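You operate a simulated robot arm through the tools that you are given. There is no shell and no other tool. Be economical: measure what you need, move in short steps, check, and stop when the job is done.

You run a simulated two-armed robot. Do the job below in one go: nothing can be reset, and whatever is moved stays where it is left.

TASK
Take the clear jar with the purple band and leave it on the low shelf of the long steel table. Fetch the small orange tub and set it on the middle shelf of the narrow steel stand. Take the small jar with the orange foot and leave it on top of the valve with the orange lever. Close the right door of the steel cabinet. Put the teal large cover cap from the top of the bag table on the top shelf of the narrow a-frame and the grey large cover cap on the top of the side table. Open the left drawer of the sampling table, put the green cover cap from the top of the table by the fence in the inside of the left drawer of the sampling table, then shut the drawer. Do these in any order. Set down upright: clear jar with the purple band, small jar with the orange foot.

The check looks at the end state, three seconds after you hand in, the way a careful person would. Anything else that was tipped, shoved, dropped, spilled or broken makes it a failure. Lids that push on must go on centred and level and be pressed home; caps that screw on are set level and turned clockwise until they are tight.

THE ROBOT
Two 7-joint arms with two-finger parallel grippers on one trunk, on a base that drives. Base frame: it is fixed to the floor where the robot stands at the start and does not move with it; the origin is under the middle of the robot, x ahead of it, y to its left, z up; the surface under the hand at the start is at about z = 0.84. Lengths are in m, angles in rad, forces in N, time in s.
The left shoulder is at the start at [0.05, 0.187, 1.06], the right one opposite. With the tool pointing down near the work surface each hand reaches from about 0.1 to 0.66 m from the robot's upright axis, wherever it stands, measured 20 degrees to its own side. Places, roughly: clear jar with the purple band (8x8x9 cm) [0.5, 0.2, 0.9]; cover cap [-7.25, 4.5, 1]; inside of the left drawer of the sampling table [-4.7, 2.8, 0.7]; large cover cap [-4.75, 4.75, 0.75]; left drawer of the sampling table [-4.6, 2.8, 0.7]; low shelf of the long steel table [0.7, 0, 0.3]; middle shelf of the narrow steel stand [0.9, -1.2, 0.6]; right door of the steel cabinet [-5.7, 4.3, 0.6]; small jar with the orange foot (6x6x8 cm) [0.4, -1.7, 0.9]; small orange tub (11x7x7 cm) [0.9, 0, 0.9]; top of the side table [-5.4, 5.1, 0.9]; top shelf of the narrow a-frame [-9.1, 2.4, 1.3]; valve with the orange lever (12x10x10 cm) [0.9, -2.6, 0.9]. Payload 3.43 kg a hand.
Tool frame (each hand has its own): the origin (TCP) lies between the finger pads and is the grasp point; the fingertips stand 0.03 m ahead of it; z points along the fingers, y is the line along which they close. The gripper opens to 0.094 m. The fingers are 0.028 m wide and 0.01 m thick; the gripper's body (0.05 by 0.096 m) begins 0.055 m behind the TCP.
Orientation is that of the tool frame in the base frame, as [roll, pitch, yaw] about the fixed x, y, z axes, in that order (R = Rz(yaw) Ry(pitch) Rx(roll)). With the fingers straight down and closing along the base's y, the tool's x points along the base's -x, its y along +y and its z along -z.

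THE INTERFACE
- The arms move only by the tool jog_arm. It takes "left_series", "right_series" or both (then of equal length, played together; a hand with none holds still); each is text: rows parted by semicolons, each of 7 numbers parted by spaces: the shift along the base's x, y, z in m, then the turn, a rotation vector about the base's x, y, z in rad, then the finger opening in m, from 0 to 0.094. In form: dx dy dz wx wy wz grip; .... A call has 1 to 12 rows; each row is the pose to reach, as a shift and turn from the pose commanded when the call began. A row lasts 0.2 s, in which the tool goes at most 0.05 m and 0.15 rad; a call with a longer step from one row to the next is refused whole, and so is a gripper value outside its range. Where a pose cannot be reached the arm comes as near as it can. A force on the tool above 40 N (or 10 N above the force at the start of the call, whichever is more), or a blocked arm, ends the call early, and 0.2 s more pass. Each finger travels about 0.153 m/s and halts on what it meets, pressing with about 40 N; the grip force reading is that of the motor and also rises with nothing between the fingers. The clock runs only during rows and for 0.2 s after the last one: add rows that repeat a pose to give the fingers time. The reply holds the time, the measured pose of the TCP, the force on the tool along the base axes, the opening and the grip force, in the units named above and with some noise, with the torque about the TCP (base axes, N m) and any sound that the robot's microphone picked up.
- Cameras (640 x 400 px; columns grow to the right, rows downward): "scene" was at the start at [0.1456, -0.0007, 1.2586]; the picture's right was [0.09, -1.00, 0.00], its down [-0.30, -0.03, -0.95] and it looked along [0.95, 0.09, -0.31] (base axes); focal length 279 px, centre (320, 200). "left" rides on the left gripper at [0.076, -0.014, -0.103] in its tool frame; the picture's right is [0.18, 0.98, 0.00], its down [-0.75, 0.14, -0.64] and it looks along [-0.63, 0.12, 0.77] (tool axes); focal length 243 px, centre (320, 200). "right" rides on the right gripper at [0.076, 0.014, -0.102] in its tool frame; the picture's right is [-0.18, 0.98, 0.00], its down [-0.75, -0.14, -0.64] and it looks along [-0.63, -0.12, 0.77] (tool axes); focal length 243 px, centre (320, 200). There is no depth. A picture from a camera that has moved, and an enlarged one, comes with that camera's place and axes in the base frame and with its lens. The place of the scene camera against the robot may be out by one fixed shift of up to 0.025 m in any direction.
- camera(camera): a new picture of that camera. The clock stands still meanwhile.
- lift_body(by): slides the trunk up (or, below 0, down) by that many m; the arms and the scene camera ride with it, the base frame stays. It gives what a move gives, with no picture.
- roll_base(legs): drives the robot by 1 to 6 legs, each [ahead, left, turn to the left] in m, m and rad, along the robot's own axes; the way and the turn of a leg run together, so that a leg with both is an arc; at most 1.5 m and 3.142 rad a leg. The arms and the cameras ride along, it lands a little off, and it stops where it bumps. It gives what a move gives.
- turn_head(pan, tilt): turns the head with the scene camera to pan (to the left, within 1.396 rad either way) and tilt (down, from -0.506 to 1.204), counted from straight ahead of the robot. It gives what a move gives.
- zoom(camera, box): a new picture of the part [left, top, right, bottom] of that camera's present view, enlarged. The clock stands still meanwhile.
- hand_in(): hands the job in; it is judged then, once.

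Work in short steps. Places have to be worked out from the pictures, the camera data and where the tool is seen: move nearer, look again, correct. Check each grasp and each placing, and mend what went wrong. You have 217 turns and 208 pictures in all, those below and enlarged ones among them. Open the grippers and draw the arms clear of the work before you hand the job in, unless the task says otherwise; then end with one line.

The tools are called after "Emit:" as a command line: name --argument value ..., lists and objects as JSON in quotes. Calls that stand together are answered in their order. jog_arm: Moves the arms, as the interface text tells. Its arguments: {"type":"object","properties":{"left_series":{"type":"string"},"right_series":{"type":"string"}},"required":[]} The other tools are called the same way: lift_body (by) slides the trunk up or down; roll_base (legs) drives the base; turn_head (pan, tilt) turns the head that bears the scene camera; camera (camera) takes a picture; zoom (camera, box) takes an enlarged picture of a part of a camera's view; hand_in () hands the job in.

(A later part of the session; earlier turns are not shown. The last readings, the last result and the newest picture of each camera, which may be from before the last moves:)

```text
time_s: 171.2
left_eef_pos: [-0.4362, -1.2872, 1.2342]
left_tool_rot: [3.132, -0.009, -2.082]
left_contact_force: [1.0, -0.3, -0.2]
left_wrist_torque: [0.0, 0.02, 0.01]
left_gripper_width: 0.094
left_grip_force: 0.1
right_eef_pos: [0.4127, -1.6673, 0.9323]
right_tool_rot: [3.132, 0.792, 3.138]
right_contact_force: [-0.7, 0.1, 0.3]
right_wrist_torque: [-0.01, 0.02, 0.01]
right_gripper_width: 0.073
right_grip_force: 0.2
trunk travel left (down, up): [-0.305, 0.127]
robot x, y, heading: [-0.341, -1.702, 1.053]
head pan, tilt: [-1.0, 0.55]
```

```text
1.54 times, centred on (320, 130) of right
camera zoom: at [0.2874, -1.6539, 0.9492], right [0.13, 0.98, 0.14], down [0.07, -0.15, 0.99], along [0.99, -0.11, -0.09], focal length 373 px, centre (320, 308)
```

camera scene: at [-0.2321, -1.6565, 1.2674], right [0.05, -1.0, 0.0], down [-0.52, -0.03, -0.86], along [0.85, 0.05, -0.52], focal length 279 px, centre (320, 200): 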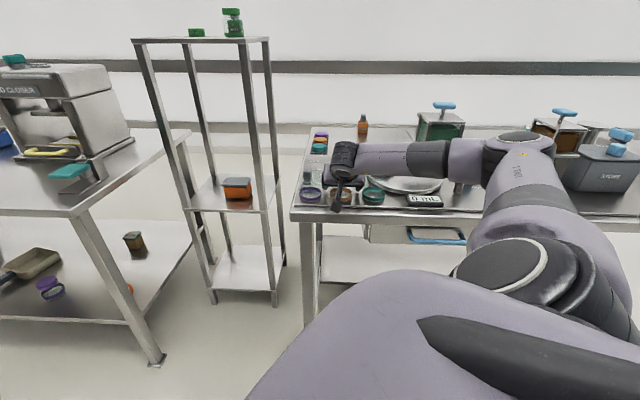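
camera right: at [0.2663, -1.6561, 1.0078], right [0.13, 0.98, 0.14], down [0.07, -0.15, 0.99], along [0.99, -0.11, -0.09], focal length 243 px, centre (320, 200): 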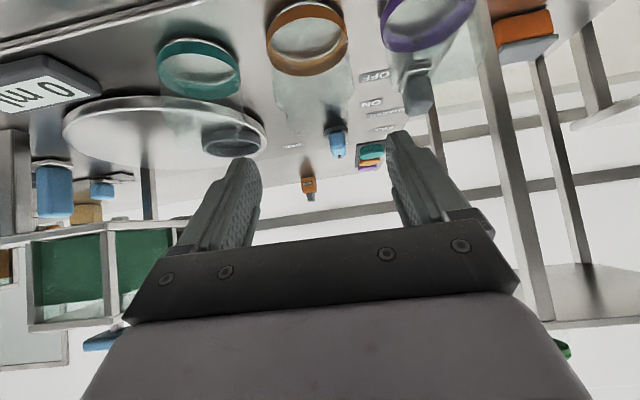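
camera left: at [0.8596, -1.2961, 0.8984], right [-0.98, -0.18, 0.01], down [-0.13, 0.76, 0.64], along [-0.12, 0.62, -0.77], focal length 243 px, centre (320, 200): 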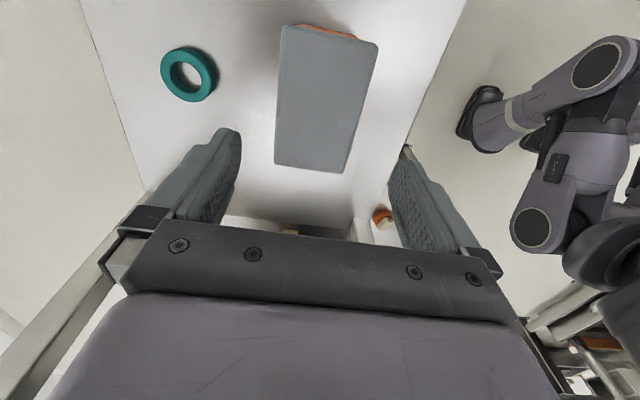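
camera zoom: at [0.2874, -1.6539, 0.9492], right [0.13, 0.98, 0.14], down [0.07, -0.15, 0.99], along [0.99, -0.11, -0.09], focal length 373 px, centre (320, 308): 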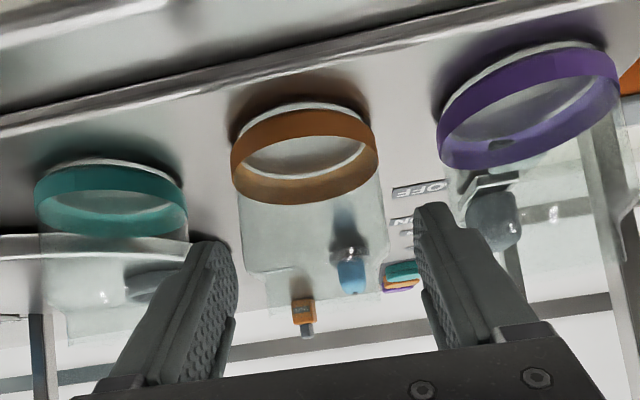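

The jar body sits between the fingers with clear gaps on both sides. I'll advance the last 2–3 cm and close.

Emit:
jog_arm --right_series "0.01 -0.0015 -0.01 0 0 0 0.073; 0.021 -0.0015 -0.02 0 0 0 0.073; 0.021 -0.0015 -0.02 0 0 0 0.06; 0.021 -0.0015 -0.02 0 0 0 0.045; 0.021 -0.0015 -0.02 0 0 0 0.04; 0.021 -0.0015 -0.02 0 0 0 0.04"

Emit:
camera --camera "right"

```text
time_s: 172.6
left_eef_pos: [-0.4366, -1.2892, 1.2332]
left_tool_rot: [3.133, -0.009, -2.081]
left_contact_force: [0.4, 0.2, 0.0]
left_wrist_torque: [0.01, 0.01, 0.02]
left_gripper_width: 0.094
left_grip_force: 0.0
right_eef_pos: [0.4328, -1.6699, 0.9123]
right_tool_rot: [3.128, 0.795, 3.136]
right_contact_force: [2.1, -0.5, 5.4]
right_wrist_torque: [0.08, 0.0, -0.05]
right_gripper_width: 0.0611
right_grip_force: 40.2
trunk travel left (down, up): [-0.305, 0.127]
robot x, y, heading: [-0.3374, -1.7013, 1.054]
head pan, tilt: [-1.0, 0.55]
```

```text
157 pictures are left
camera right: at [0.307, -1.6554, 0.9289], right [0.13, 0.98, 0.14], down [0.07, -0.15, 0.99], along [0.99, -0.11, -0.09], focal length 243 px, centre (320, 200)
```

right: 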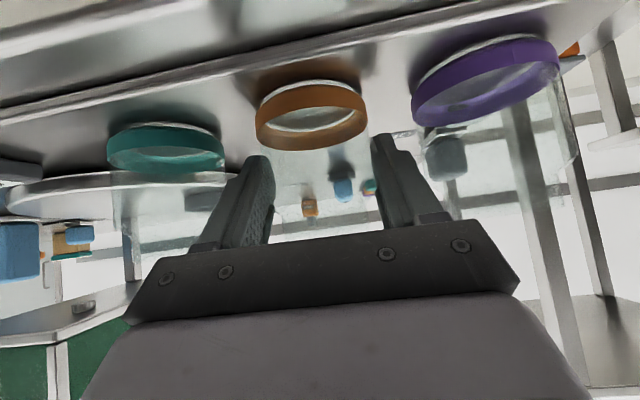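

Gripped at 0.061 m, which matches the jar's width. I'll lift straight up.

Emit:
jog_arm --right_series "0 0 0.02 0 0 0 0.04; 0 0 0.05 0 0 0 0.04; 0 0 0.085 0 0 0 0.04; 0 0 0.12 0 0 0 0.04; 0 0 0.15 0 0 0 0.04"

Emit:
camera --camera "right"

```text
time_s: 173.8
left_eef_pos: [-0.4364, -1.2891, 1.2331]
left_tool_rot: [3.131, -0.009, -2.082]
left_contact_force: [-1.1, -0.1, 0.3]
left_wrist_torque: [-0.01, -0.02, 0.01]
left_gripper_width: 0.0941
left_grip_force: 0.0
right_eef_pos: [0.4299, -1.6675, 1.0599]
right_tool_rot: [3.129, 0.79, 3.139]
right_contact_force: [-0.5, -0.4, -0.5]
right_wrist_torque: [0.01, -0.04, -0.03]
right_gripper_width: 0.0596
right_grip_force: 40.1
trunk travel left (down, up): [-0.305, 0.127]
robot x, y, heading: [-0.34, -1.7007, 1.054]
head pan, tilt: [-1.0, 0.55]
```

```text
156 pictures are left
camera right: at [0.3041, -1.654, 1.0783], right [0.13, 0.98, 0.14], down [0.07, -0.15, 0.99], along [0.99, -0.11, -0.09], focal length 243 px, centre (320, 200)
```

right: 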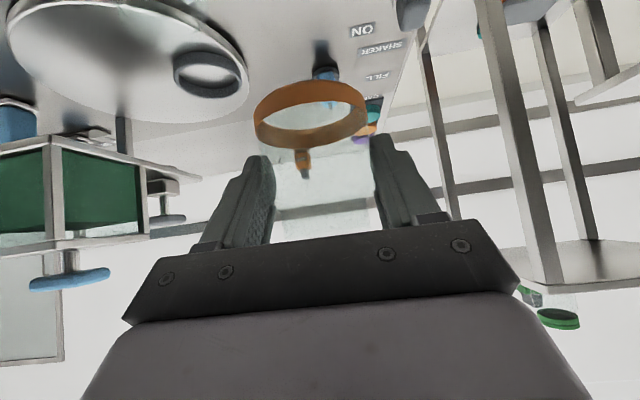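

Jar lifted, upright in the grip. I'll back away and travel along the front of the table to face the valve.

Emit:
roll_base --legs '[[-0.149, 0.261, 0], [-0.852, -0.485, 0]]'

Emit:
camera --camera "scene"

Emit:
camera --camera "right"

```text
time_s: 181.4
left_eef_pos: [-0.7292, -2.2719, 1.2349]
left_tool_rot: [3.133, -0.008, -2.079]
left_contact_force: [-0.3, 0.2, -0.3]
left_wrist_torque: [0.03, 0.0, 0.02]
left_gripper_width: 0.0939
left_grip_force: 0.1
right_eef_pos: [0.1396, -2.6475, 1.0614]
right_tool_rot: [3.13, 0.792, 3.141]
right_contact_force: [-0.6, -0.1, -0.4]
right_wrist_torque: [-0.02, -0.02, -0.03]
right_gripper_width: 0.0599
right_grip_force: 40.2
trunk travel left (down, up): [-0.305, 0.127]
robot x, y, heading: [-0.6309, -2.6847, 1.058]
head pan, tilt: [-1.0, 0.55]
```

```text
155 pictures are left
camera scene: at [-0.5175, -2.639, 1.2666], right [0.06, -1.0, 0.0], down [-0.52, -0.03, -0.85], along [0.85, 0.05, -0.52], focal length 279 px, centre (320, 200)
```

scene: 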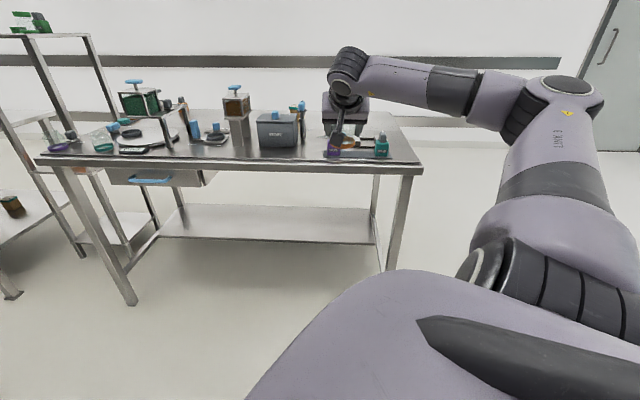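

```text
154 pictures are left
camera right: at [0.0139, -2.6341, 1.078], right [0.12, 0.98, 0.14], down [0.07, -0.15, 0.99], along [0.99, -0.11, -0.09], focal length 243 px, centre (320, 200)
```

right: 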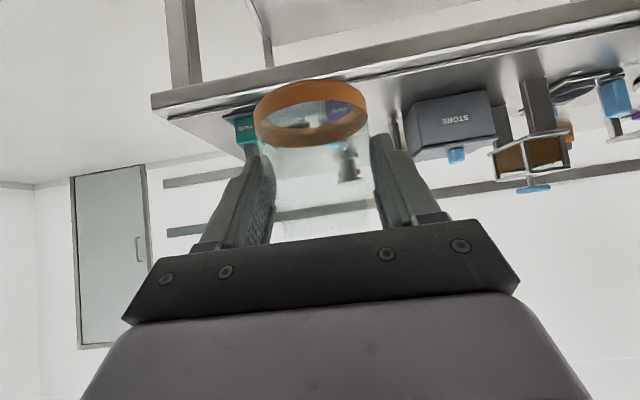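

Emit:
zoom --camera "scene" --box '[220, 80, 420, 180]'

Emit:
zoom --camera "right" --box '[220, 60, 480, 240]'

```text
3.20 times, centred on (320, 130) of scene
camera zoom: at [-0.5175, -2.639, 1.2666], right [0.06, -1.0, 0.0], down [-0.52, -0.03, -0.85], along [0.85, 0.05, -0.52], focal length 893 px, centre (320, 424)
```

zoom: 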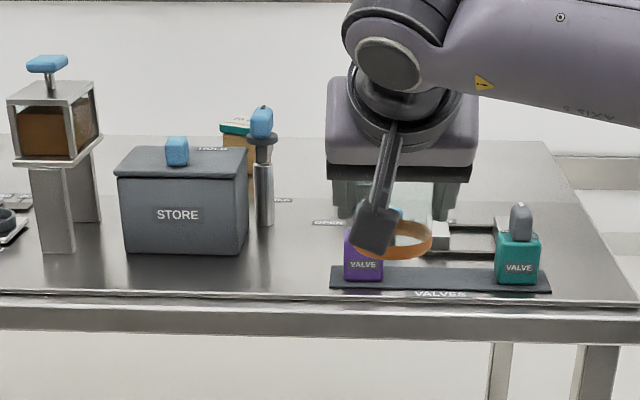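

```text
2.22 times, centred on (350, 150) of right
camera zoom: at [0.0139, -2.6341, 1.078], right [0.12, 0.98, 0.14], down [0.07, -0.15, 0.99], along [0.99, -0.11, -0.09], focal length 539 px, centre (253, 311)
```

zoom: 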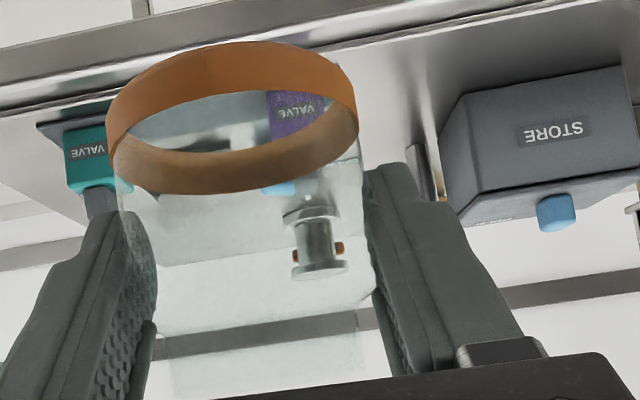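

Through the glass I can see the valve: a round top flange with orange levers, and two views put its top near (0.85, -2.615, 0.96). I'll move in part way and re-measure.

Emit:
roll_base --legs '[[0.247, -0.378, 0]]'

Emit:
camera --camera "right"

Emit:
camera --camera "scene"

```text
time_s: 185.3
left_eef_pos: [-0.278, -2.2461, 1.2336]
left_tool_rot: [3.133, -0.009, -2.086]
left_contact_force: [-1.4, 0.1, 0.6]
left_wrist_torque: [0.0, 0.02, 0.02]
left_gripper_width: 0.0941
left_grip_force: 0.0
right_eef_pos: [0.5851, -2.627, 1.0603]
right_tool_rot: [3.131, 0.793, 3.134]
right_contact_force: [1.0, 0.3, -1.7]
right_wrist_torque: [-0.01, 0.02, -0.05]
right_gripper_width: 0.0595
right_grip_force: 39.9
trunk travel left (down, up): [-0.305, 0.127]
robot x, y, heading: [-0.1827, -2.6588, 1.046]
head pan, tilt: [-1.0, 0.55]
```

```text
151 pictures are left
camera right: at [0.4597, -2.6147, 1.0778], right [0.13, 0.98, 0.14], down [0.07, -0.15, 0.99], along [0.99, -0.12, -0.09], focal length 243 px, centre (320, 200)
```

right: 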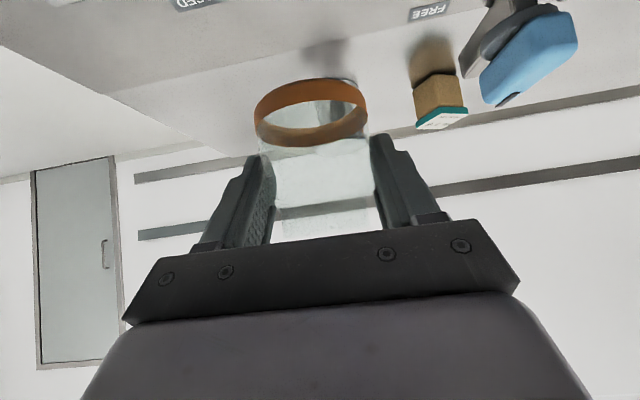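

```text
150 pictures are left
camera scene: at [-0.0716, -2.6149, 1.2666], right [0.05, -1.0, 0.0], down [-0.52, -0.03, -0.85], along [0.85, 0.04, -0.52], focal length 279 px, centre (320, 200)
```

scene: 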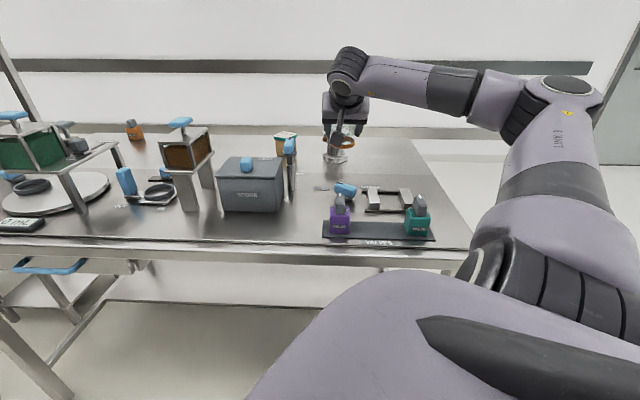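

Emit:
zoom --camera "right" --box '[240, 40, 400, 160]'

Emit:
zoom --camera "scene" --box '[280, 90, 400, 200]'

```text
3.33 times, centred on (320, 100) of right
camera zoom: at [0.4597, -2.6147, 1.0778], right [0.13, 0.98, 0.14], down [0.07, -0.15, 0.99], along [0.99, -0.12, -0.09], focal length 809 px, centre (320, 533)
```

zoom: 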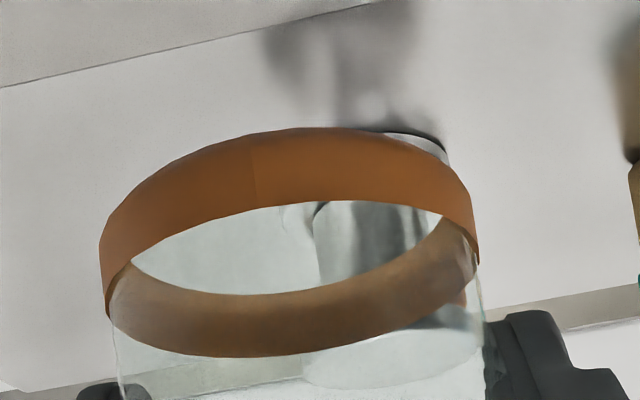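

```text
3.64 times, centred on (340, 145) of scene
camera zoom: at [-0.0716, -2.6149, 1.2666], right [0.05, -1.0, 0.0], down [-0.52, -0.03, -0.85], along [0.85, 0.04, -0.52], focal length 1014 px, centre (247, 400)
```

zoom: 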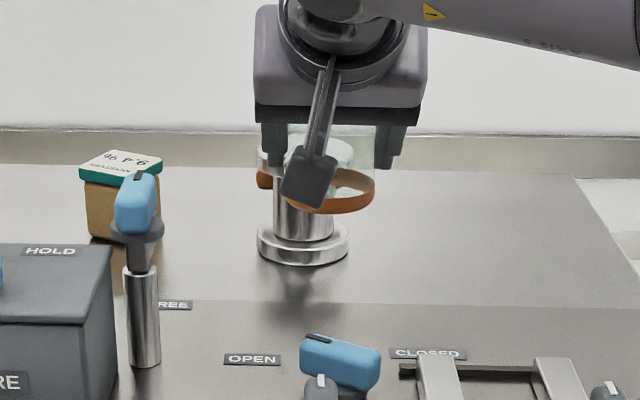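

Combined estimates: the valve's top disk is about 0.097 m wide and centred near (0.90, -2.613, 0.945). I'll go further in with the jar held 6 cm above it and compare the jar and disk in the same picture.

Emit:
roll_base --legs '[[0.131, -0.201, 0]]'

Emit:
zoom --camera "scene" --box '[260, 60, 420, 200]'

Emit:
zoom --camera "right" --box '[220, 0, 420, 160]'

```text
time_s: 187.7
left_eef_pos: [-0.0418, -2.2286, 1.2338]
left_tool_rot: [3.133, -0.008, -2.089]
left_contact_force: [0.1, 0.8, 1.0]
left_wrist_torque: [-0.01, -0.01, 0.03]
left_gripper_width: 0.0939
left_grip_force: 0.0
right_eef_pos: [0.8214, -2.6131, 1.0605]
right_tool_rot: [3.133, 0.794, 3.131]
right_contact_force: [0.4, 0.0, -0.9]
right_wrist_torque: [0.01, -0.01, 0.01]
right_gripper_width: 0.0596
right_grip_force: 40.0
trunk travel left (down, up): [-0.305, 0.127]
robot x, y, heading: [0.054, -2.6448, 1.045]
head pan, tilt: [-1.0, 0.55]
```

```text
2.86 times, centred on (340, 130) of scene
camera zoom: at [0.1656, -2.5986, 1.2666], right [0.05, -1.0, 0.0], down [-0.52, -0.02, -0.85], along [0.85, 0.04, -0.52], focal length 797 px, centre (263, 400)
```

zoom: 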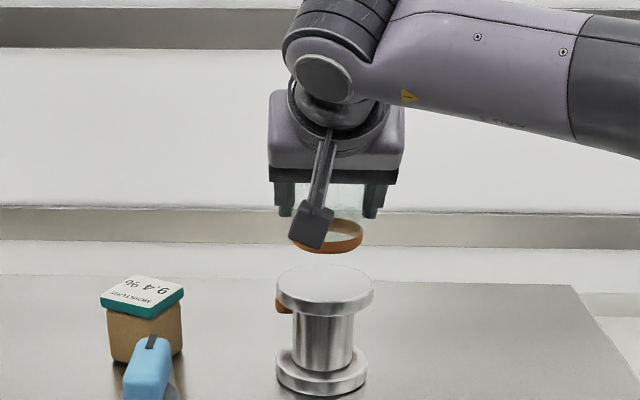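

```text
2.50 times, centred on (320, 80) of right
camera zoom: at [0.6968, -2.5992, 1.0778], right [0.13, 0.98, 0.14], down [0.07, -0.15, 0.99], along [0.99, -0.12, -0.09], focal length 606 px, centre (320, 500)
```

zoom: 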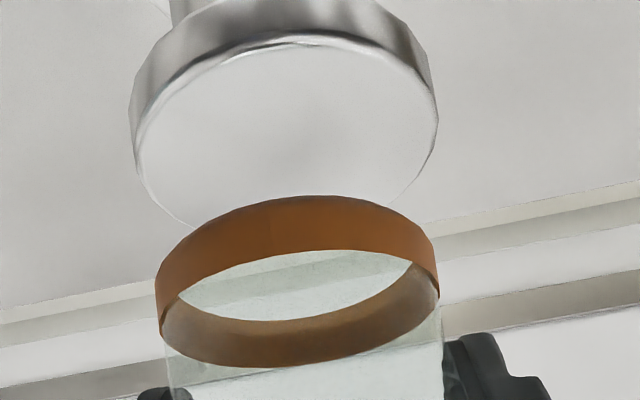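

Now clear: from the wrist camera the disk centre is about (0.88, -2.615, 0.945), and the scene view says about 0.895. I'll aim the jar axis at x = 0.887: base +3 cm, the arm the rest.

Emit:
roll_base --legs '[[0.015, -0.026, 0]]'

Emit:
jog_arm --right_series "0.014 0 0 0 0 0 0.04; 0.028 0 0 0 0 0 0.04; 0.028 0 0 0 0 0 0.04"

Emit:
zoom --camera "scene" --box '[260, 60, 420, 200]'

Emit:
zoom --camera "right" --box '[220, 0, 420, 160]'

```text
time_s: 188.6
left_eef_pos: [-0.0117, -2.2305, 1.2342]
left_tool_rot: [3.132, -0.01, -2.087]
left_contact_force: [0.2, -0.3, 0.8]
left_wrist_torque: [0.01, 0.01, -0.03]
left_gripper_width: 0.0938
left_grip_force: 0.0
right_eef_pos: [0.8532, -2.6126, 1.0609]
right_tool_rot: [3.131, 0.791, 3.132]
right_contact_force: [0.3, 0.1, -1.1]
right_wrist_torque: [-0.01, -0.02, 0.01]
right_gripper_width: 0.0594
right_grip_force: 40.3
trunk travel left (down, up): [-0.305, 0.127]
robot x, y, heading: [0.0844, -2.6412, 1.046]
head pan, tilt: [-1.0, 0.55]
```

```text
time_s: 189.4
left_eef_pos: [-0.0128, -2.2294, 1.2335]
left_tool_rot: [3.132, -0.009, -2.087]
left_contact_force: [-0.4, 1.1, 0.4]
left_wrist_torque: [-0.01, 0.01, 0.0]
left_gripper_width: 0.0939
left_grip_force: 0.0
right_eef_pos: [0.8803, -2.6104, 1.0603]
right_tool_rot: [3.128, 0.792, 3.129]
right_contact_force: [-0.2, -0.1, -1.1]
right_wrist_torque: [0.0, 0.0, 0.01]
right_gripper_width: 0.0594
right_grip_force: 39.9
trunk travel left (down, up): [-0.305, 0.127]
robot x, y, heading: [0.0823, -2.6425, 1.046]
head pan, tilt: [-1.0, 0.55]
```

```text
2.86 times, centred on (340, 130) of scene
camera zoom: at [0.1955, -2.5984, 1.2666], right [0.05, -1.0, 0.0], down [-0.52, -0.03, -0.85], along [0.85, 0.04, -0.52], focal length 797 px, centre (263, 400)
```

zoom: 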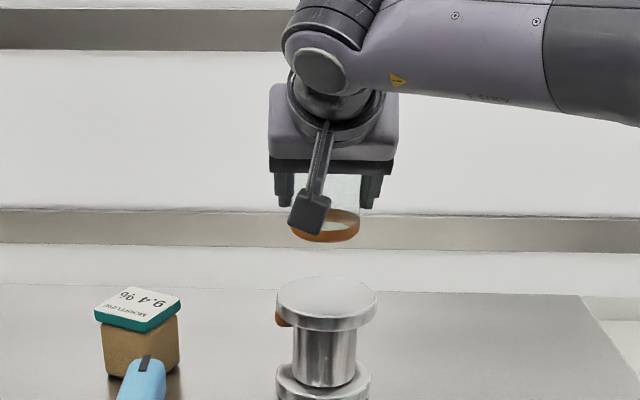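

```text
2.50 times, centred on (320, 80) of right
camera zoom: at [0.7553, -2.5975, 1.0773], right [0.13, 0.98, 0.14], down [0.07, -0.15, 0.99], along [0.99, -0.12, -0.09], focal length 606 px, centre (320, 500)
```

zoom: 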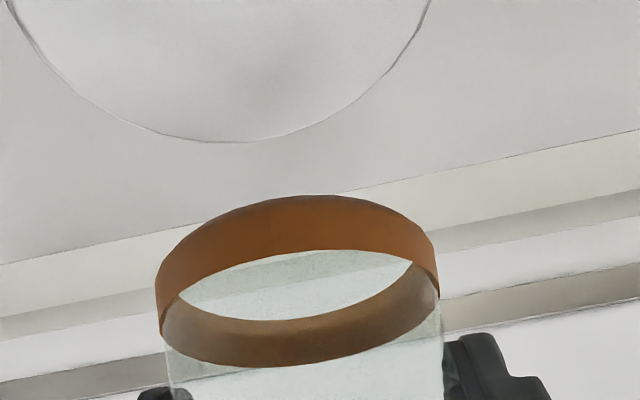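

The disk-rim points fit a circle centred at (0.888, -2.615), and the jar axis is at (0.889, -2.609). I'll shift y by -5 mm and lower gently.

Emit:
jog_arm --right_series "0 -0.005 -0.015 0 0 0 0.04; 0 -0.005 -0.03 0 0 0 0.04; 0 -0.005 -0.045 0 0 0 0.04; 0 -0.005 -0.053 0 0 0 0.04; 0 -0.005 -0.056 0 0 0 0.04; 0 -0.005 -0.056 0 0 0 0.04"

Emit:
zoom --camera "scene" --box '[260, 60, 420, 200]'

```text
time_s: 190.8
left_eef_pos: [-0.0139, -2.2298, 1.2342]
left_tool_rot: [3.135, -0.009, -2.087]
left_contact_force: [0.0, 0.1, 0.4]
left_wrist_torque: [0.01, 0.01, 0.04]
left_gripper_width: 0.094
left_grip_force: 0.0
right_eef_pos: [0.8797, -2.616, 1.007]
right_tool_rot: [3.128, 0.796, 3.133]
right_contact_force: [2.5, 0.5, 5.8]
right_wrist_torque: [-0.11, 0.01, 0.05]
right_gripper_width: 0.0595
right_grip_force: 39.7
trunk travel left (down, up): [-0.305, 0.127]
robot x, y, heading: [0.0839, -2.6464, 1.045]
head pan, tilt: [-1.0, 0.55]
```

```text
2.86 times, centred on (340, 130) of scene
camera zoom: at [0.1949, -2.5983, 1.2668], right [0.05, -1.0, 0.0], down [-0.52, -0.03, -0.85], along [0.85, 0.04, -0.52], focal length 797 px, centre (263, 400)
```

zoom: 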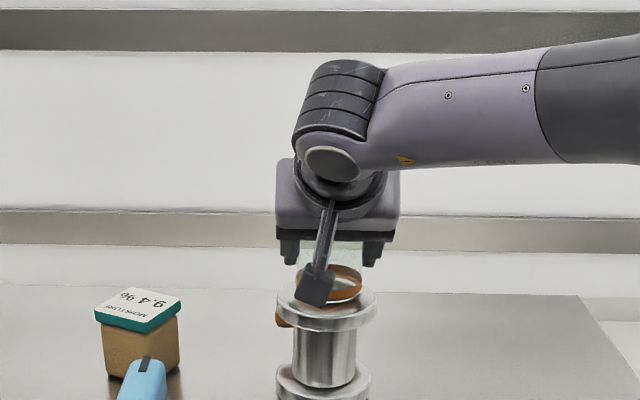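

Light contact already. I'll zoom in to confirm the foot is centred on the disk before releasing.

Emit:
zoom --camera "scene" --box '[310, 140, 370, 180]'

Emit:
zoom --camera "right" --box '[220, 0, 420, 160]'

```text
10.00 times, centred on (340, 160) of scene
camera zoom: at [0.1949, -2.5983, 1.2668], right [0.05, -1.0, 0.0], down [-0.52, -0.03, -0.85], along [0.85, 0.04, -0.52], focal length 2789 px, centre (120, 600)
```

zoom: 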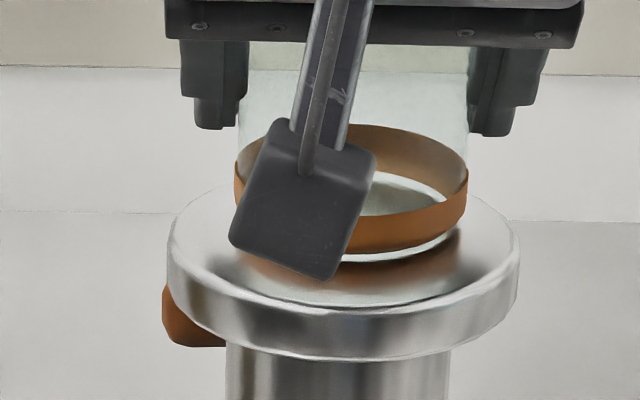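

```text
2.50 times, centred on (320, 80) of right
camera zoom: at [0.7544, -2.6031, 1.0232], right [0.13, 0.98, 0.14], down [0.07, -0.15, 0.99], along [0.99, -0.12, -0.09], focal length 606 px, centre (320, 500)
```

zoom: 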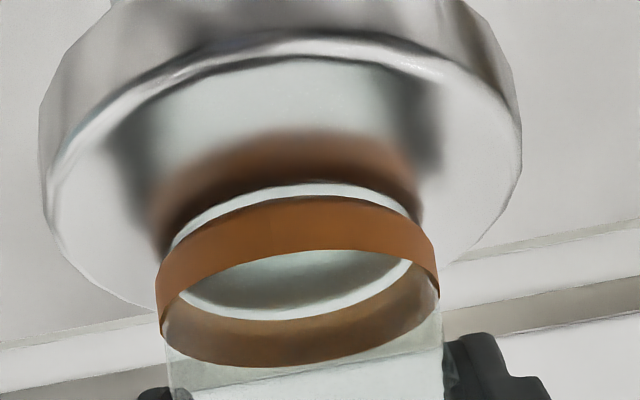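

The jar's base is about 2 cm too far back on the disk. I'll lift slightly, shift -18 mm in x, and re-lower.

Emit:
jog_arm --right_series "0 0 0.008 0 0 0 0.04; -0.018 0.002 0.01 0 0 0 0.04; -0.018 0.002 0.01 0 0 0 0.04; -0.018 0.002 0.004 0 0 0 0.04; -0.018 0.002 0.001 0 0 0 0.04; -0.018 0.002 0.001 0 0 0 0.04"

Emit:
zoom --camera "scene" --box '[310, 140, 370, 180]'

```text
time_s: 192.2
left_eef_pos: [-0.0117, -2.2295, 1.2355]
left_tool_rot: [3.133, -0.009, -2.088]
left_contact_force: [-0.1, 0.4, -0.3]
left_wrist_torque: [-0.01, -0.02, -0.01]
left_gripper_width: 0.094
left_grip_force: 0.0
right_eef_pos: [0.8607, -2.6164, 1.007]
right_tool_rot: [3.129, 0.794, 3.134]
right_contact_force: [1.0, -0.2, 1.5]
right_wrist_torque: [-0.07, 0.0, -0.01]
right_gripper_width: 0.0593
right_grip_force: 39.7
trunk travel left (down, up): [-0.305, 0.127]
robot x, y, heading: [0.0817, -2.6473, 1.049]
head pan, tilt: [-1.0, 0.55]
```

```text
10.00 times, centred on (340, 160) of scene
camera zoom: at [0.1953, -2.5984, 1.2667], right [0.05, -1.0, 0.0], down [-0.52, -0.03, -0.85], along [0.85, 0.04, -0.52], focal length 2789 px, centre (120, 600)
```

zoom: 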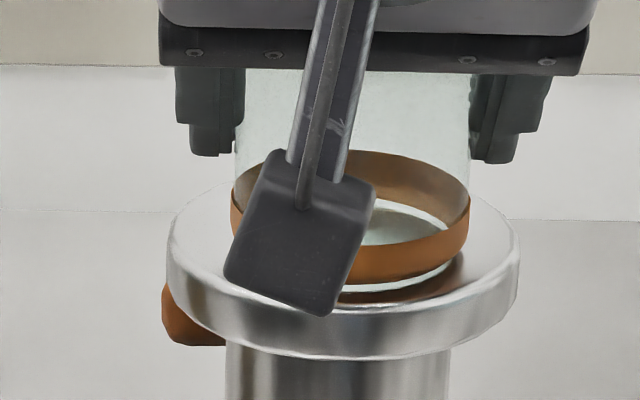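

Now centred on the disk. I'll press down the last 2 mm, open slowly, and withdraw back along the tool axis.

Emit:
jog_arm --right_series "0 0 -0.002 0 0 0 0.04; 0 0 -0.002 0 0 0 0.04; 0 0 -0.002 0 0 0 0.058; 0 0 -0.001 0 0 0 0.065; 0 0 -0.001 0 0 0 0.075; 0 0 -0.001 0 0 0 0.08; -0.015 0 0.014 0 0 0 0.08; -0.035 0 0.034 0 0 0 0.08; -0.065 0 0.064 0 0 0 0.08; -0.095 0 0.094 0 0 0 0.08; -0.125 0 0.114 0 0 0 0.08"

Emit:
zoom --camera "scene" --box '[280, 100, 400, 180]'

Emit:
camera --camera "right"

```text
time_s: 194.6
left_eef_pos: [-0.0116, -2.2295, 1.2338]
left_tool_rot: [3.135, -0.01, -2.087]
left_contact_force: [-0.2, 0.0, 0.9]
left_wrist_torque: [-0.02, -0.04, -0.01]
left_gripper_width: 0.094
left_grip_force: 0.1
right_eef_pos: [0.7365, -2.6123, 1.1221]
right_tool_rot: [3.13, 0.791, 3.132]
right_contact_force: [0.1, -0.3, -0.6]
right_wrist_torque: [-0.03, 0.01, 0.04]
right_gripper_width: 0.0798
right_grip_force: 0.1
trunk travel left (down, up): [-0.305, 0.127]
robot x, y, heading: [0.0788, -2.6442, 1.046]
head pan, tilt: [-1.0, 0.55]
```

```text
5.00 times, centred on (340, 140) of scene
camera zoom: at [0.195, -2.5984, 1.2667], right [0.05, -1.0, 0.0], down [-0.52, -0.03, -0.85], along [0.85, 0.04, -0.52], focal length 1395 px, centre (220, 500)
```

zoom: 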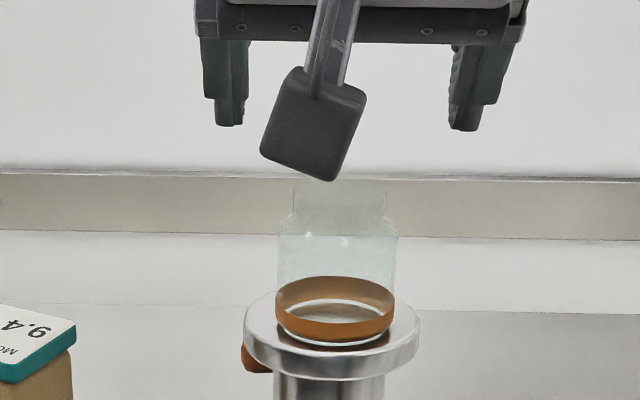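

```text
138 pictures are left
camera right: at [0.6111, -2.5987, 1.1386], right [0.13, 0.98, 0.14], down [0.07, -0.15, 0.99], along [0.99, -0.12, -0.09], focal length 243 px, centre (320, 200)
```

right: 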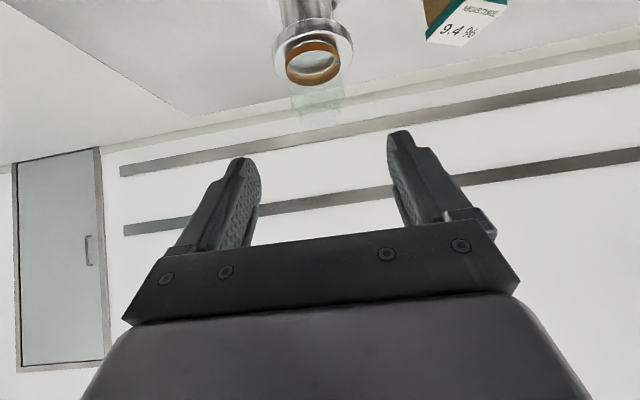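

The small jar stands upright and centred on the valve. Both near-side placements are done, so I'll withdraw, fold the right arm, and look for a path to the far area.

Emit:
roll_base --legs '[[-0.275, 0.476, 0]]'

Emit:
jog_arm --right_series "-0.02 0.01 0.01 0 0.13 0 0.094; -0.04 0.02 0.02 0 0.26 0 0.094; -0.06 0.03 0.03 0 0.39 0 0.094; -0.08 0.04 0.04 0 0.52 0 0.094; -0.1 0.05 0.05 0 0.65 0 0.094; -0.12 0.06 0.06 0 0.785 0 0.094; -0.15 0.08 0.07 0 0.785 0 0.094"

Emit:
jog_arm --right_series "-0.01 0.02 0.01 0 0 0.13 0.094; -0.02 0.04 0.02 0 0 0.26 0.094; -0.03 0.06 0.03 0 0 0.39 0.094; -0.04 0.08 0.04 0 0 0.52 0.094; -0.05 0.1 0.05 0 0 0.65 0.094; -0.06 0.12 0.05 0 0 0.78 0.094; -0.07 0.14 0.05 0 0 0.91 0.094; -0.08 0.16 0.05 0 0 1.05 0.094; -0.08 0.16 0.05 0 0 1.05 0.094"

Emit:
turn_head --pan 1.2 --tilt 0.25

Emit:
camera --camera "scene"

```text
time_s: 199.3
left_eef_pos: [-0.5651, -2.2262, 1.2345]
left_tool_rot: [3.132, -0.008, -2.087]
left_contact_force: [0.0, 0.4, 0.2]
left_wrist_torque: [0.02, 0.02, -0.02]
left_gripper_width: 0.0939
left_grip_force: 0.0
right_eef_pos: [0.1851, -2.6073, 1.12]
right_tool_rot: [3.131, 0.794, 3.133]
right_contact_force: [-0.1, 0.3, 0.5]
right_wrist_torque: [0.02, 0.0, 0.02]
right_gripper_width: 0.0799
right_grip_force: 0.2
trunk travel left (down, up): [-0.305, 0.127]
robot x, y, heading: [-0.4708, -2.6438, 1.053]
head pan, tilt: [-1.0, 0.55]
```

```text
time_s: 200.9
left_eef_pos: [-0.5659, -2.2261, 1.2337]
left_tool_rot: [3.134, -0.009, -2.086]
left_contact_force: [-0.3, 0.1, -0.1]
left_wrist_torque: [-0.01, -0.02, 0.02]
left_gripper_width: 0.094
left_grip_force: 0.1
right_eef_pos: [0.0332, -2.5291, 1.1906]
right_tool_rot: [3.137, 0.007, 3.138]
right_contact_force: [-0.1, 0.0, 0.7]
right_wrist_torque: [-0.02, -0.04, -0.01]
right_gripper_width: 0.0942
right_grip_force: 0.0
trunk travel left (down, up): [-0.305, 0.127]
robot x, y, heading: [-0.4687, -2.6412, 1.047]
head pan, tilt: [-1.0, 0.55]
```

```text
time_s: 202.9
left_eef_pos: [-0.5642, -2.2263, 1.2332]
left_tool_rot: [3.132, -0.01, -2.085]
left_contact_force: [-0.1, 0.1, -0.4]
left_wrist_torque: [0.05, 0.01, -0.03]
left_gripper_width: 0.0943
left_grip_force: 0.1
right_eef_pos: [-0.0416, -2.3857, 1.2236]
right_tool_rot: [3.135, 0.009, -2.096]
right_contact_force: [-0.3, -0.3, -0.7]
right_wrist_torque: [0.04, 0.01, -0.01]
right_gripper_width: 0.094
right_grip_force: 0.1
right hand out of reach, approached as far as the arm can: row 7, 8, 9
trunk travel left (down, up): [-0.305, 0.127]
robot x, y, heading: [-0.4673, -2.6402, 1.051]
head pan, tilt: [-1.0, 0.55]
```

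```text
time_s: 205.0
left_eef_pos: [-0.5635, -2.2265, 1.2341]
left_tool_rot: [3.134, -0.009, -2.085]
left_contact_force: [0.3, -0.3, 0.1]
left_wrist_torque: [0.02, -0.01, -0.03]
left_gripper_width: 0.0941
left_grip_force: 0.1
right_eef_pos: [-0.0415, -2.3861, 1.2235]
right_tool_rot: [3.134, 0.008, -2.098]
right_contact_force: [-0.3, 0.0, 0.1]
right_wrist_torque: [0.01, 0.02, 0.02]
right_gripper_width: 0.0938
right_grip_force: 0.1
trunk travel left (down, up): [-0.305, 0.127]
robot x, y, heading: [-0.4702, -2.6391, 1.043]
head pan, tilt: [1.201, 0.25]
```

```text
137 pictures are left
camera scene: at [-0.5047, -2.5267, 1.2943], right [0.78, 0.63, 0.0], down [0.16, -0.19, -0.97], along [-0.61, 0.75, -0.25], focal length 279 px, centre (320, 200)
```

scene: 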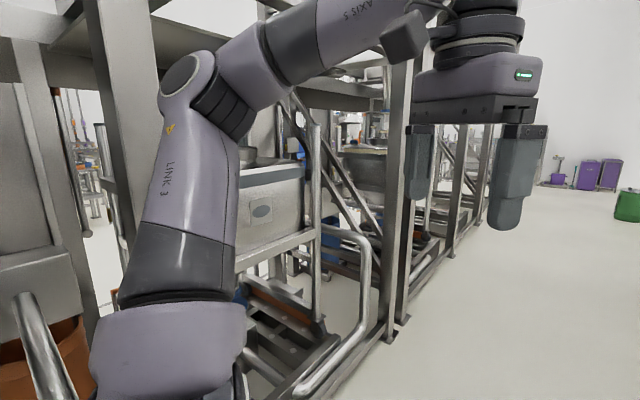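

There's a long steel structure with its front at x ≈ -1.1, and the aisle runs along +y at x ≈ -0.5. I'll face +y and drive up the aisle, then look left.

Emit:
roll_base --legs '[[0, 0, 0.52], [1.5, 0, 0], [1.5, 0, 0], [1.5, 0, 0], [0.5, 0, 0]]'

Emit:
camera --camera "scene"

Emit:
turn_head --pan 0.5 --tilt 0.2

Emit:
camera --camera "scene"

```text
time_s: 226.2
left_eef_pos: [-0.9359, 1.8285, 1.2586]
left_tool_rot: [-3.141, 0.082, -1.463]
left_contact_force: [0.3, -0.6, -0.1]
left_wrist_torque: [0.0, 0.01, -0.03]
left_gripper_width: 0.0941
left_grip_force: 0.1
right_eef_pos: [-0.4156, 2.0143, 1.2336]
right_tool_rot: [3.129, 0.032, -1.476]
right_contact_force: [-0.6, -0.4, 1.3]
right_wrist_torque: [0.06, 0.01, 0.03]
right_gripper_width: 0.094
right_grip_force: 0.1
trunk travel left (down, up): [-0.305, 0.127]
robot x, y, heading: [-0.6233, 1.579, 1.673]
head pan, tilt: [1.201, 0.25]
stopped in leg 4: the robot was blocked; the commanded pose is now the measured one
```

```text
136 pictures are left
camera scene: at [-0.7172, 1.6311, 1.2974], right [0.27, 0.96, 0.02], down [0.23, -0.04, -0.97], along [-0.94, 0.27, -0.23], focal length 279 px, centre (320, 200)
```

scene: 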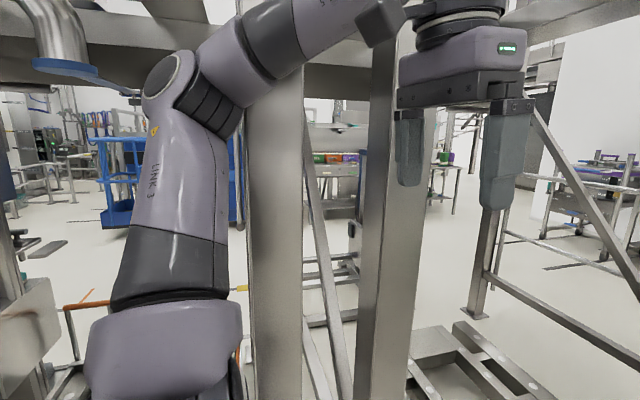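

```text
time_s: 227.2
left_eef_pos: [-0.9346, 1.8289, 1.2605]
left_tool_rot: [3.14, 0.087, -1.468]
left_contact_force: [-0.1, 1.0, -0.3]
left_wrist_torque: [-0.01, 0.03, 0.04]
left_gripper_width: 0.0941
left_grip_force: 0.1
right_eef_pos: [-0.4162, 2.0132, 1.234]
right_tool_rot: [3.13, 0.037, -1.48]
right_contact_force: [0.0, 0.4, -0.7]
right_wrist_torque: [0.0, -0.04, 0.02]
right_gripper_width: 0.0941
right_grip_force: 0.0
trunk travel left (down, up): [-0.305, 0.127]
robot x, y, heading: [-0.6237, 1.5833, 1.669]
head pan, tilt: [0.499, 0.201]
```

```text
135 pictures are left
camera scene: at [-0.6801, 1.6824, 1.3025], right [0.83, 0.56, 0.01], down [0.1, -0.14, -0.98], along [-0.55, 0.82, -0.17], focal length 279 px, centre (320, 200)
```

scene: 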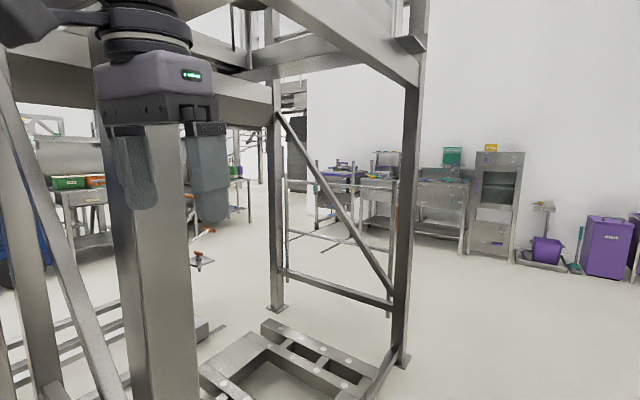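

I drifted left and brushed a post of the structure. I'll shift right, straighten up, and continue past its end at about y 3.4.

Emit:
roll_base --legs '[[0, -0.28, 0], [0, 0, -0.1], [1.5, 0, 0], [0.9, 0, 0]]'

Emit:
turn_head --pan 1.2 --tilt 0.2

Emit:
camera --camera "scene"

```text
time_s: 242.1
left_eef_pos: [-0.5388, 4.2917, 1.2466]
left_tool_rot: [-3.138, 0.044, -1.604]
left_contact_force: [0.2, 0.5, -0.1]
left_wrist_torque: [0.0, 0.0, -0.03]
left_gripper_width: 0.094
left_grip_force: 0.1
right_eef_pos: [-0.0001, 4.4011, 1.2238]
right_tool_rot: [3.135, 0.01, -1.617]
right_contact_force: [-0.5, -0.1, 0.7]
right_wrist_torque: [-0.02, 0.0, 0.03]
right_gripper_width: 0.0939
right_grip_force: 0.1
trunk travel left (down, up): [-0.305, 0.127]
robot x, y, heading: [-0.2606, 3.9758, 1.529]
head pan, tilt: [0.499, 0.201]
```

```text
time_s: 243.1
left_eef_pos: [-0.5392, 4.2912, 1.2465]
left_tool_rot: [-3.138, 0.043, -1.604]
left_contact_force: [0.7, -0.6, 0.1]
left_wrist_torque: [0.02, 0.03, -0.02]
left_gripper_width: 0.0938
left_grip_force: 0.0
right_eef_pos: [-0.001, 4.3991, 1.2247]
right_tool_rot: [3.137, 0.009, -1.617]
right_contact_force: [-0.3, 0.8, 0.1]
right_wrist_torque: [-0.02, 0.01, -0.01]
right_gripper_width: 0.0939
right_grip_force: 0.1
trunk travel left (down, up): [-0.305, 0.127]
robot x, y, heading: [-0.2612, 3.9745, 1.529]
head pan, tilt: [1.201, 0.201]
```

```text
134 pictures are left
camera scene: at [-0.3495, 4.0631, 1.2989], right [0.4, 0.92, 0.0], down [0.18, -0.08, -0.98], along [-0.9, 0.39, -0.2], focal length 279 px, centre (320, 200)
```

scene: 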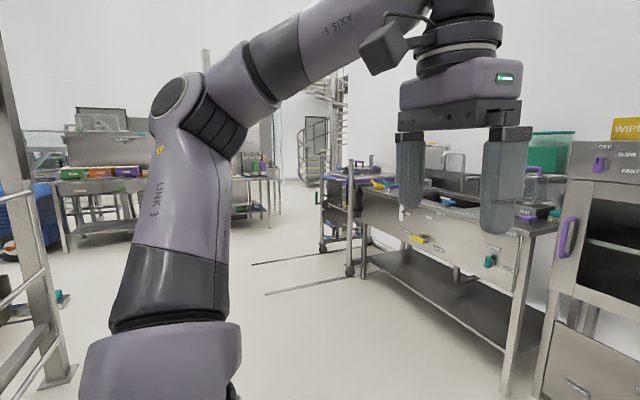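

Emit:
roll_base --legs '[[0, 0, 1.612]]'

Emit:
turn_head --pan 0 --tilt 0.2

Emit:
camera --camera "scene"

```text
time_s: 247.4
left_eef_pos: [-0.569, 3.6899, 1.2464]
left_tool_rot: [-3.139, 0.044, -0.005]
left_contact_force: [0.2, -0.3, -0.4]
left_wrist_torque: [0.01, -0.03, -0.04]
left_gripper_width: 0.0938
left_grip_force: 0.1
right_eef_pos: [-0.6912, 4.2264, 1.2254]
right_tool_rot: [3.135, 0.007, -0.017]
right_contact_force: [0.4, -0.6, 0.4]
right_wrist_torque: [-0.01, -0.01, 0.01]
right_gripper_width: 0.0942
right_grip_force: 0.0
trunk travel left (down, up): [-0.305, 0.127]
robot x, y, heading: [-0.2619, 3.9786, 3.129]
head pan, tilt: [1.201, 0.201]
```

```text
time_s: 248.8
left_eef_pos: [-0.5691, 3.6899, 1.2467]
left_tool_rot: [-3.138, 0.041, -0.004]
left_contact_force: [0.4, 0.6, 0.2]
left_wrist_torque: [-0.02, -0.01, 0.0]
left_gripper_width: 0.0942
left_grip_force: 0.0
right_eef_pos: [-0.6901, 4.2264, 1.2234]
right_tool_rot: [3.134, 0.011, -0.02]
right_contact_force: [-0.4, -0.2, 0.5]
right_wrist_torque: [-0.02, -0.01, -0.02]
right_gripper_width: 0.0937
right_grip_force: 0.0
trunk travel left (down, up): [-0.305, 0.127]
robot x, y, heading: [-0.2636, 3.9768, 3.129]
head pan, tilt: [0.0, 0.201]
```

```text
133 pictures are left
camera scene: at [-0.418, 3.9693, 1.2989], right [0.01, 1.0, 0.0], down [0.2, 0.0, -0.98], along [-0.98, 0.01, -0.2], focal length 279 px, centre (320, 200)
```

scene: 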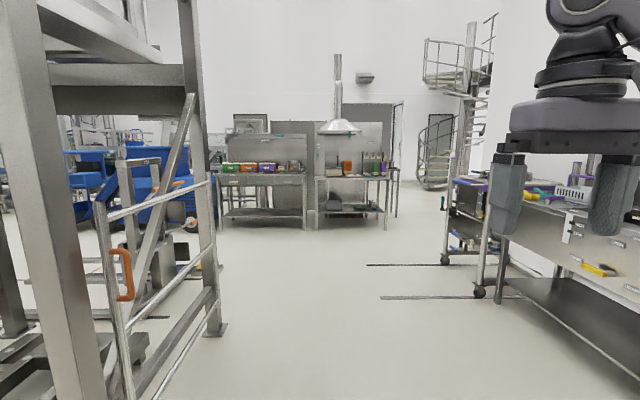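

The corridor between y ≈ 3.3 and 5.4 is clear. I'll drive 2.4 m along -x and look more closely.

Emit:
roll_base --legs '[[0, -0.15, 0.012], [1.5, 0, 0], [0.9, 0, 0]]'

Emit:
turn_head --pan 0 --tilt 0.3

Emit:
camera --camera "scene"

```text
time_s: 262.1
left_eef_pos: [-2.9549, 3.8487, 1.2469]
left_tool_rot: [-3.138, 0.044, 0.005]
left_contact_force: [-0.1, 0.3, -0.5]
left_wrist_torque: [0.01, -0.02, 0.02]
left_gripper_width: 0.094
left_grip_force: 0.1
right_eef_pos: [-3.0841, 4.3838, 1.2244]
right_tool_rot: [3.134, 0.009, -0.008]
right_contact_force: [-0.3, 0.9, 0.4]
right_wrist_torque: [0.02, -0.02, 0.0]
right_gripper_width: 0.0941
right_grip_force: 0.1
trunk travel left (down, up): [-0.305, 0.127]
robot x, y, heading: [-2.6502, 4.1409, 3.139]
head pan, tilt: [0.0, 0.201]
```

```text
time_s: 262.7
left_eef_pos: [-2.9559, 3.8495, 1.2466]
left_tool_rot: [-3.138, 0.043, 0.005]
left_contact_force: [-0.1, 0.7, 0.4]
left_wrist_torque: [-0.01, 0.01, -0.01]
left_gripper_width: 0.0944
left_grip_force: 0.0
right_eef_pos: [-3.083, 4.3847, 1.2244]
right_tool_rot: [3.133, 0.013, -0.006]
right_contact_force: [0.5, -0.4, 0.0]
right_wrist_torque: [0.03, -0.02, 0.01]
right_gripper_width: 0.094
right_grip_force: 0.0
trunk travel left (down, up): [-0.305, 0.127]
robot x, y, heading: [-2.6517, 4.1381, 3.144]
head pan, tilt: [0.0, 0.3]
```

```text
132 pictures are left
camera scene: at [-2.8084, 4.1304, 1.2897], right [0.0, 1.0, 0.0], down [0.3, 0.0, -0.96], along [-0.96, 0.0, -0.3], focal length 279 px, centre (320, 200)
```

scene: 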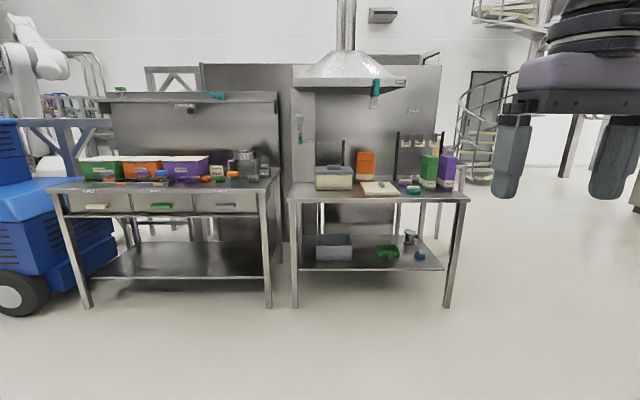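

The sampling table (three drawers) is on the left and the bag table is ahead, with a teal cap visible. Zooming in on both.

Emit:
zoom --camera "scene" --box '[280, 130, 480, 270]'

Emit:
zoom --camera "scene" --box '[40, 130, 290, 270]'

```text
2.86 times, centred on (380, 200) of scene
camera zoom: at [-2.8084, 4.1304, 1.2897], right [0.0, 1.0, 0.0], down [0.3, 0.0, -0.96], along [-0.96, 0.0, -0.3], focal length 797 px, centre (149, 200)
```

zoom: 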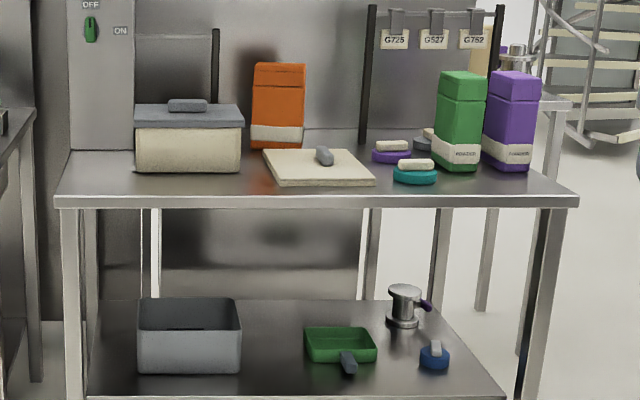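

```text
2.56 times, centred on (165, 200) of scene
camera zoom: at [-2.8084, 4.1304, 1.2897], right [0.0, 1.0, 0.0], down [0.3, 0.0, -0.96], along [-0.96, 0.0, -0.3], focal length 714 px, centre (717, 200)
```

zoom: 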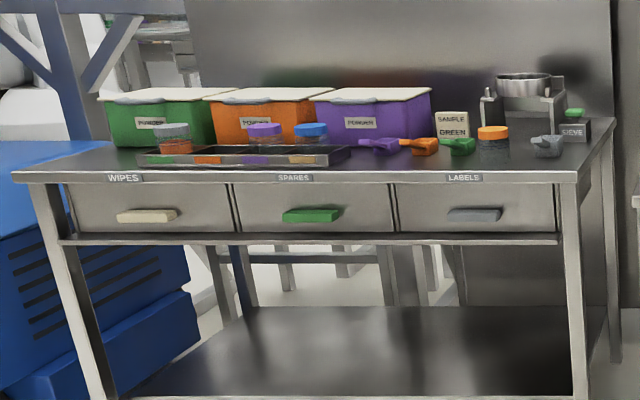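

The caps are three knobbed discs at the right end of the bag table: teal in front, purple, and grey further back beside the green bag. I'll drive closer to measure them.

Emit:
roll_base --legs '[[1.2, -0.5, 0]]'

Emit:
turn_head --pan -0.15 --tilt 0.5

Emit:
camera --camera "scene"

```text
time_s: 269.3
left_eef_pos: [-4.1581, 4.3574, 1.2463]
left_tool_rot: [-3.139, 0.043, 0.006]
left_contact_force: [0.3, -0.5, 0.3]
left_wrist_torque: [0.0, 0.01, 0.0]
left_gripper_width: 0.0942
left_grip_force: 0.1
right_eef_pos: [-4.2858, 4.8944, 1.2243]
right_tool_rot: [3.134, 0.009, -0.006]
right_contact_force: [-0.3, 0.0, -0.3]
right_wrist_torque: [0.02, 0.0, -0.01]
right_gripper_width: 0.0939
right_grip_force: 0.0
trunk travel left (down, up): [-0.305, 0.127]
robot x, y, heading: [-3.8529, 4.6457, 3.139]
head pan, tilt: [0.0, 0.3]
```

```text
time_s: 270.0
left_eef_pos: [-4.1578, 4.3581, 1.2464]
left_tool_rot: [-3.138, 0.042, 0.005]
left_contact_force: [0.2, -0.3, -0.4]
left_wrist_torque: [-0.02, -0.01, 0.0]
left_gripper_width: 0.0939
left_grip_force: 0.0
right_eef_pos: [-4.2854, 4.8933, 1.2243]
right_tool_rot: [3.135, 0.011, -0.005]
right_contact_force: [0.6, -0.4, -0.6]
right_wrist_torque: [0.0, -0.01, 0.02]
right_gripper_width: 0.0939
right_grip_force: 0.1
trunk travel left (down, up): [-0.305, 0.127]
robot x, y, heading: [-3.8509, 4.6462, 3.137]
head pan, tilt: [-0.15, 0.499]
```

```text
129 pictures are left
camera scene: at [-4.0073, 4.6535, 1.2713], right [0.15, 0.99, 0.0], down [0.47, -0.07, -0.88], along [-0.87, 0.13, -0.48], focal length 279 px, centre (320, 200)
```

scene: 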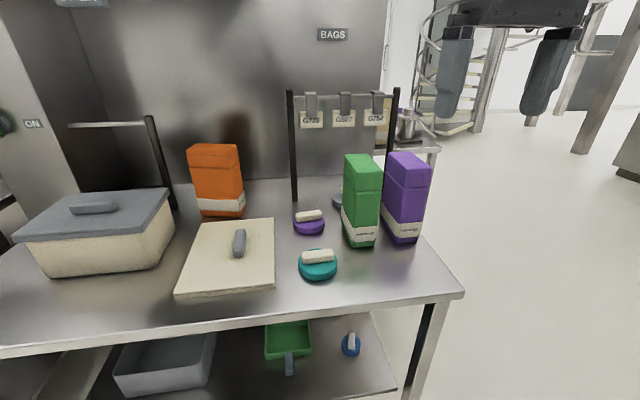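

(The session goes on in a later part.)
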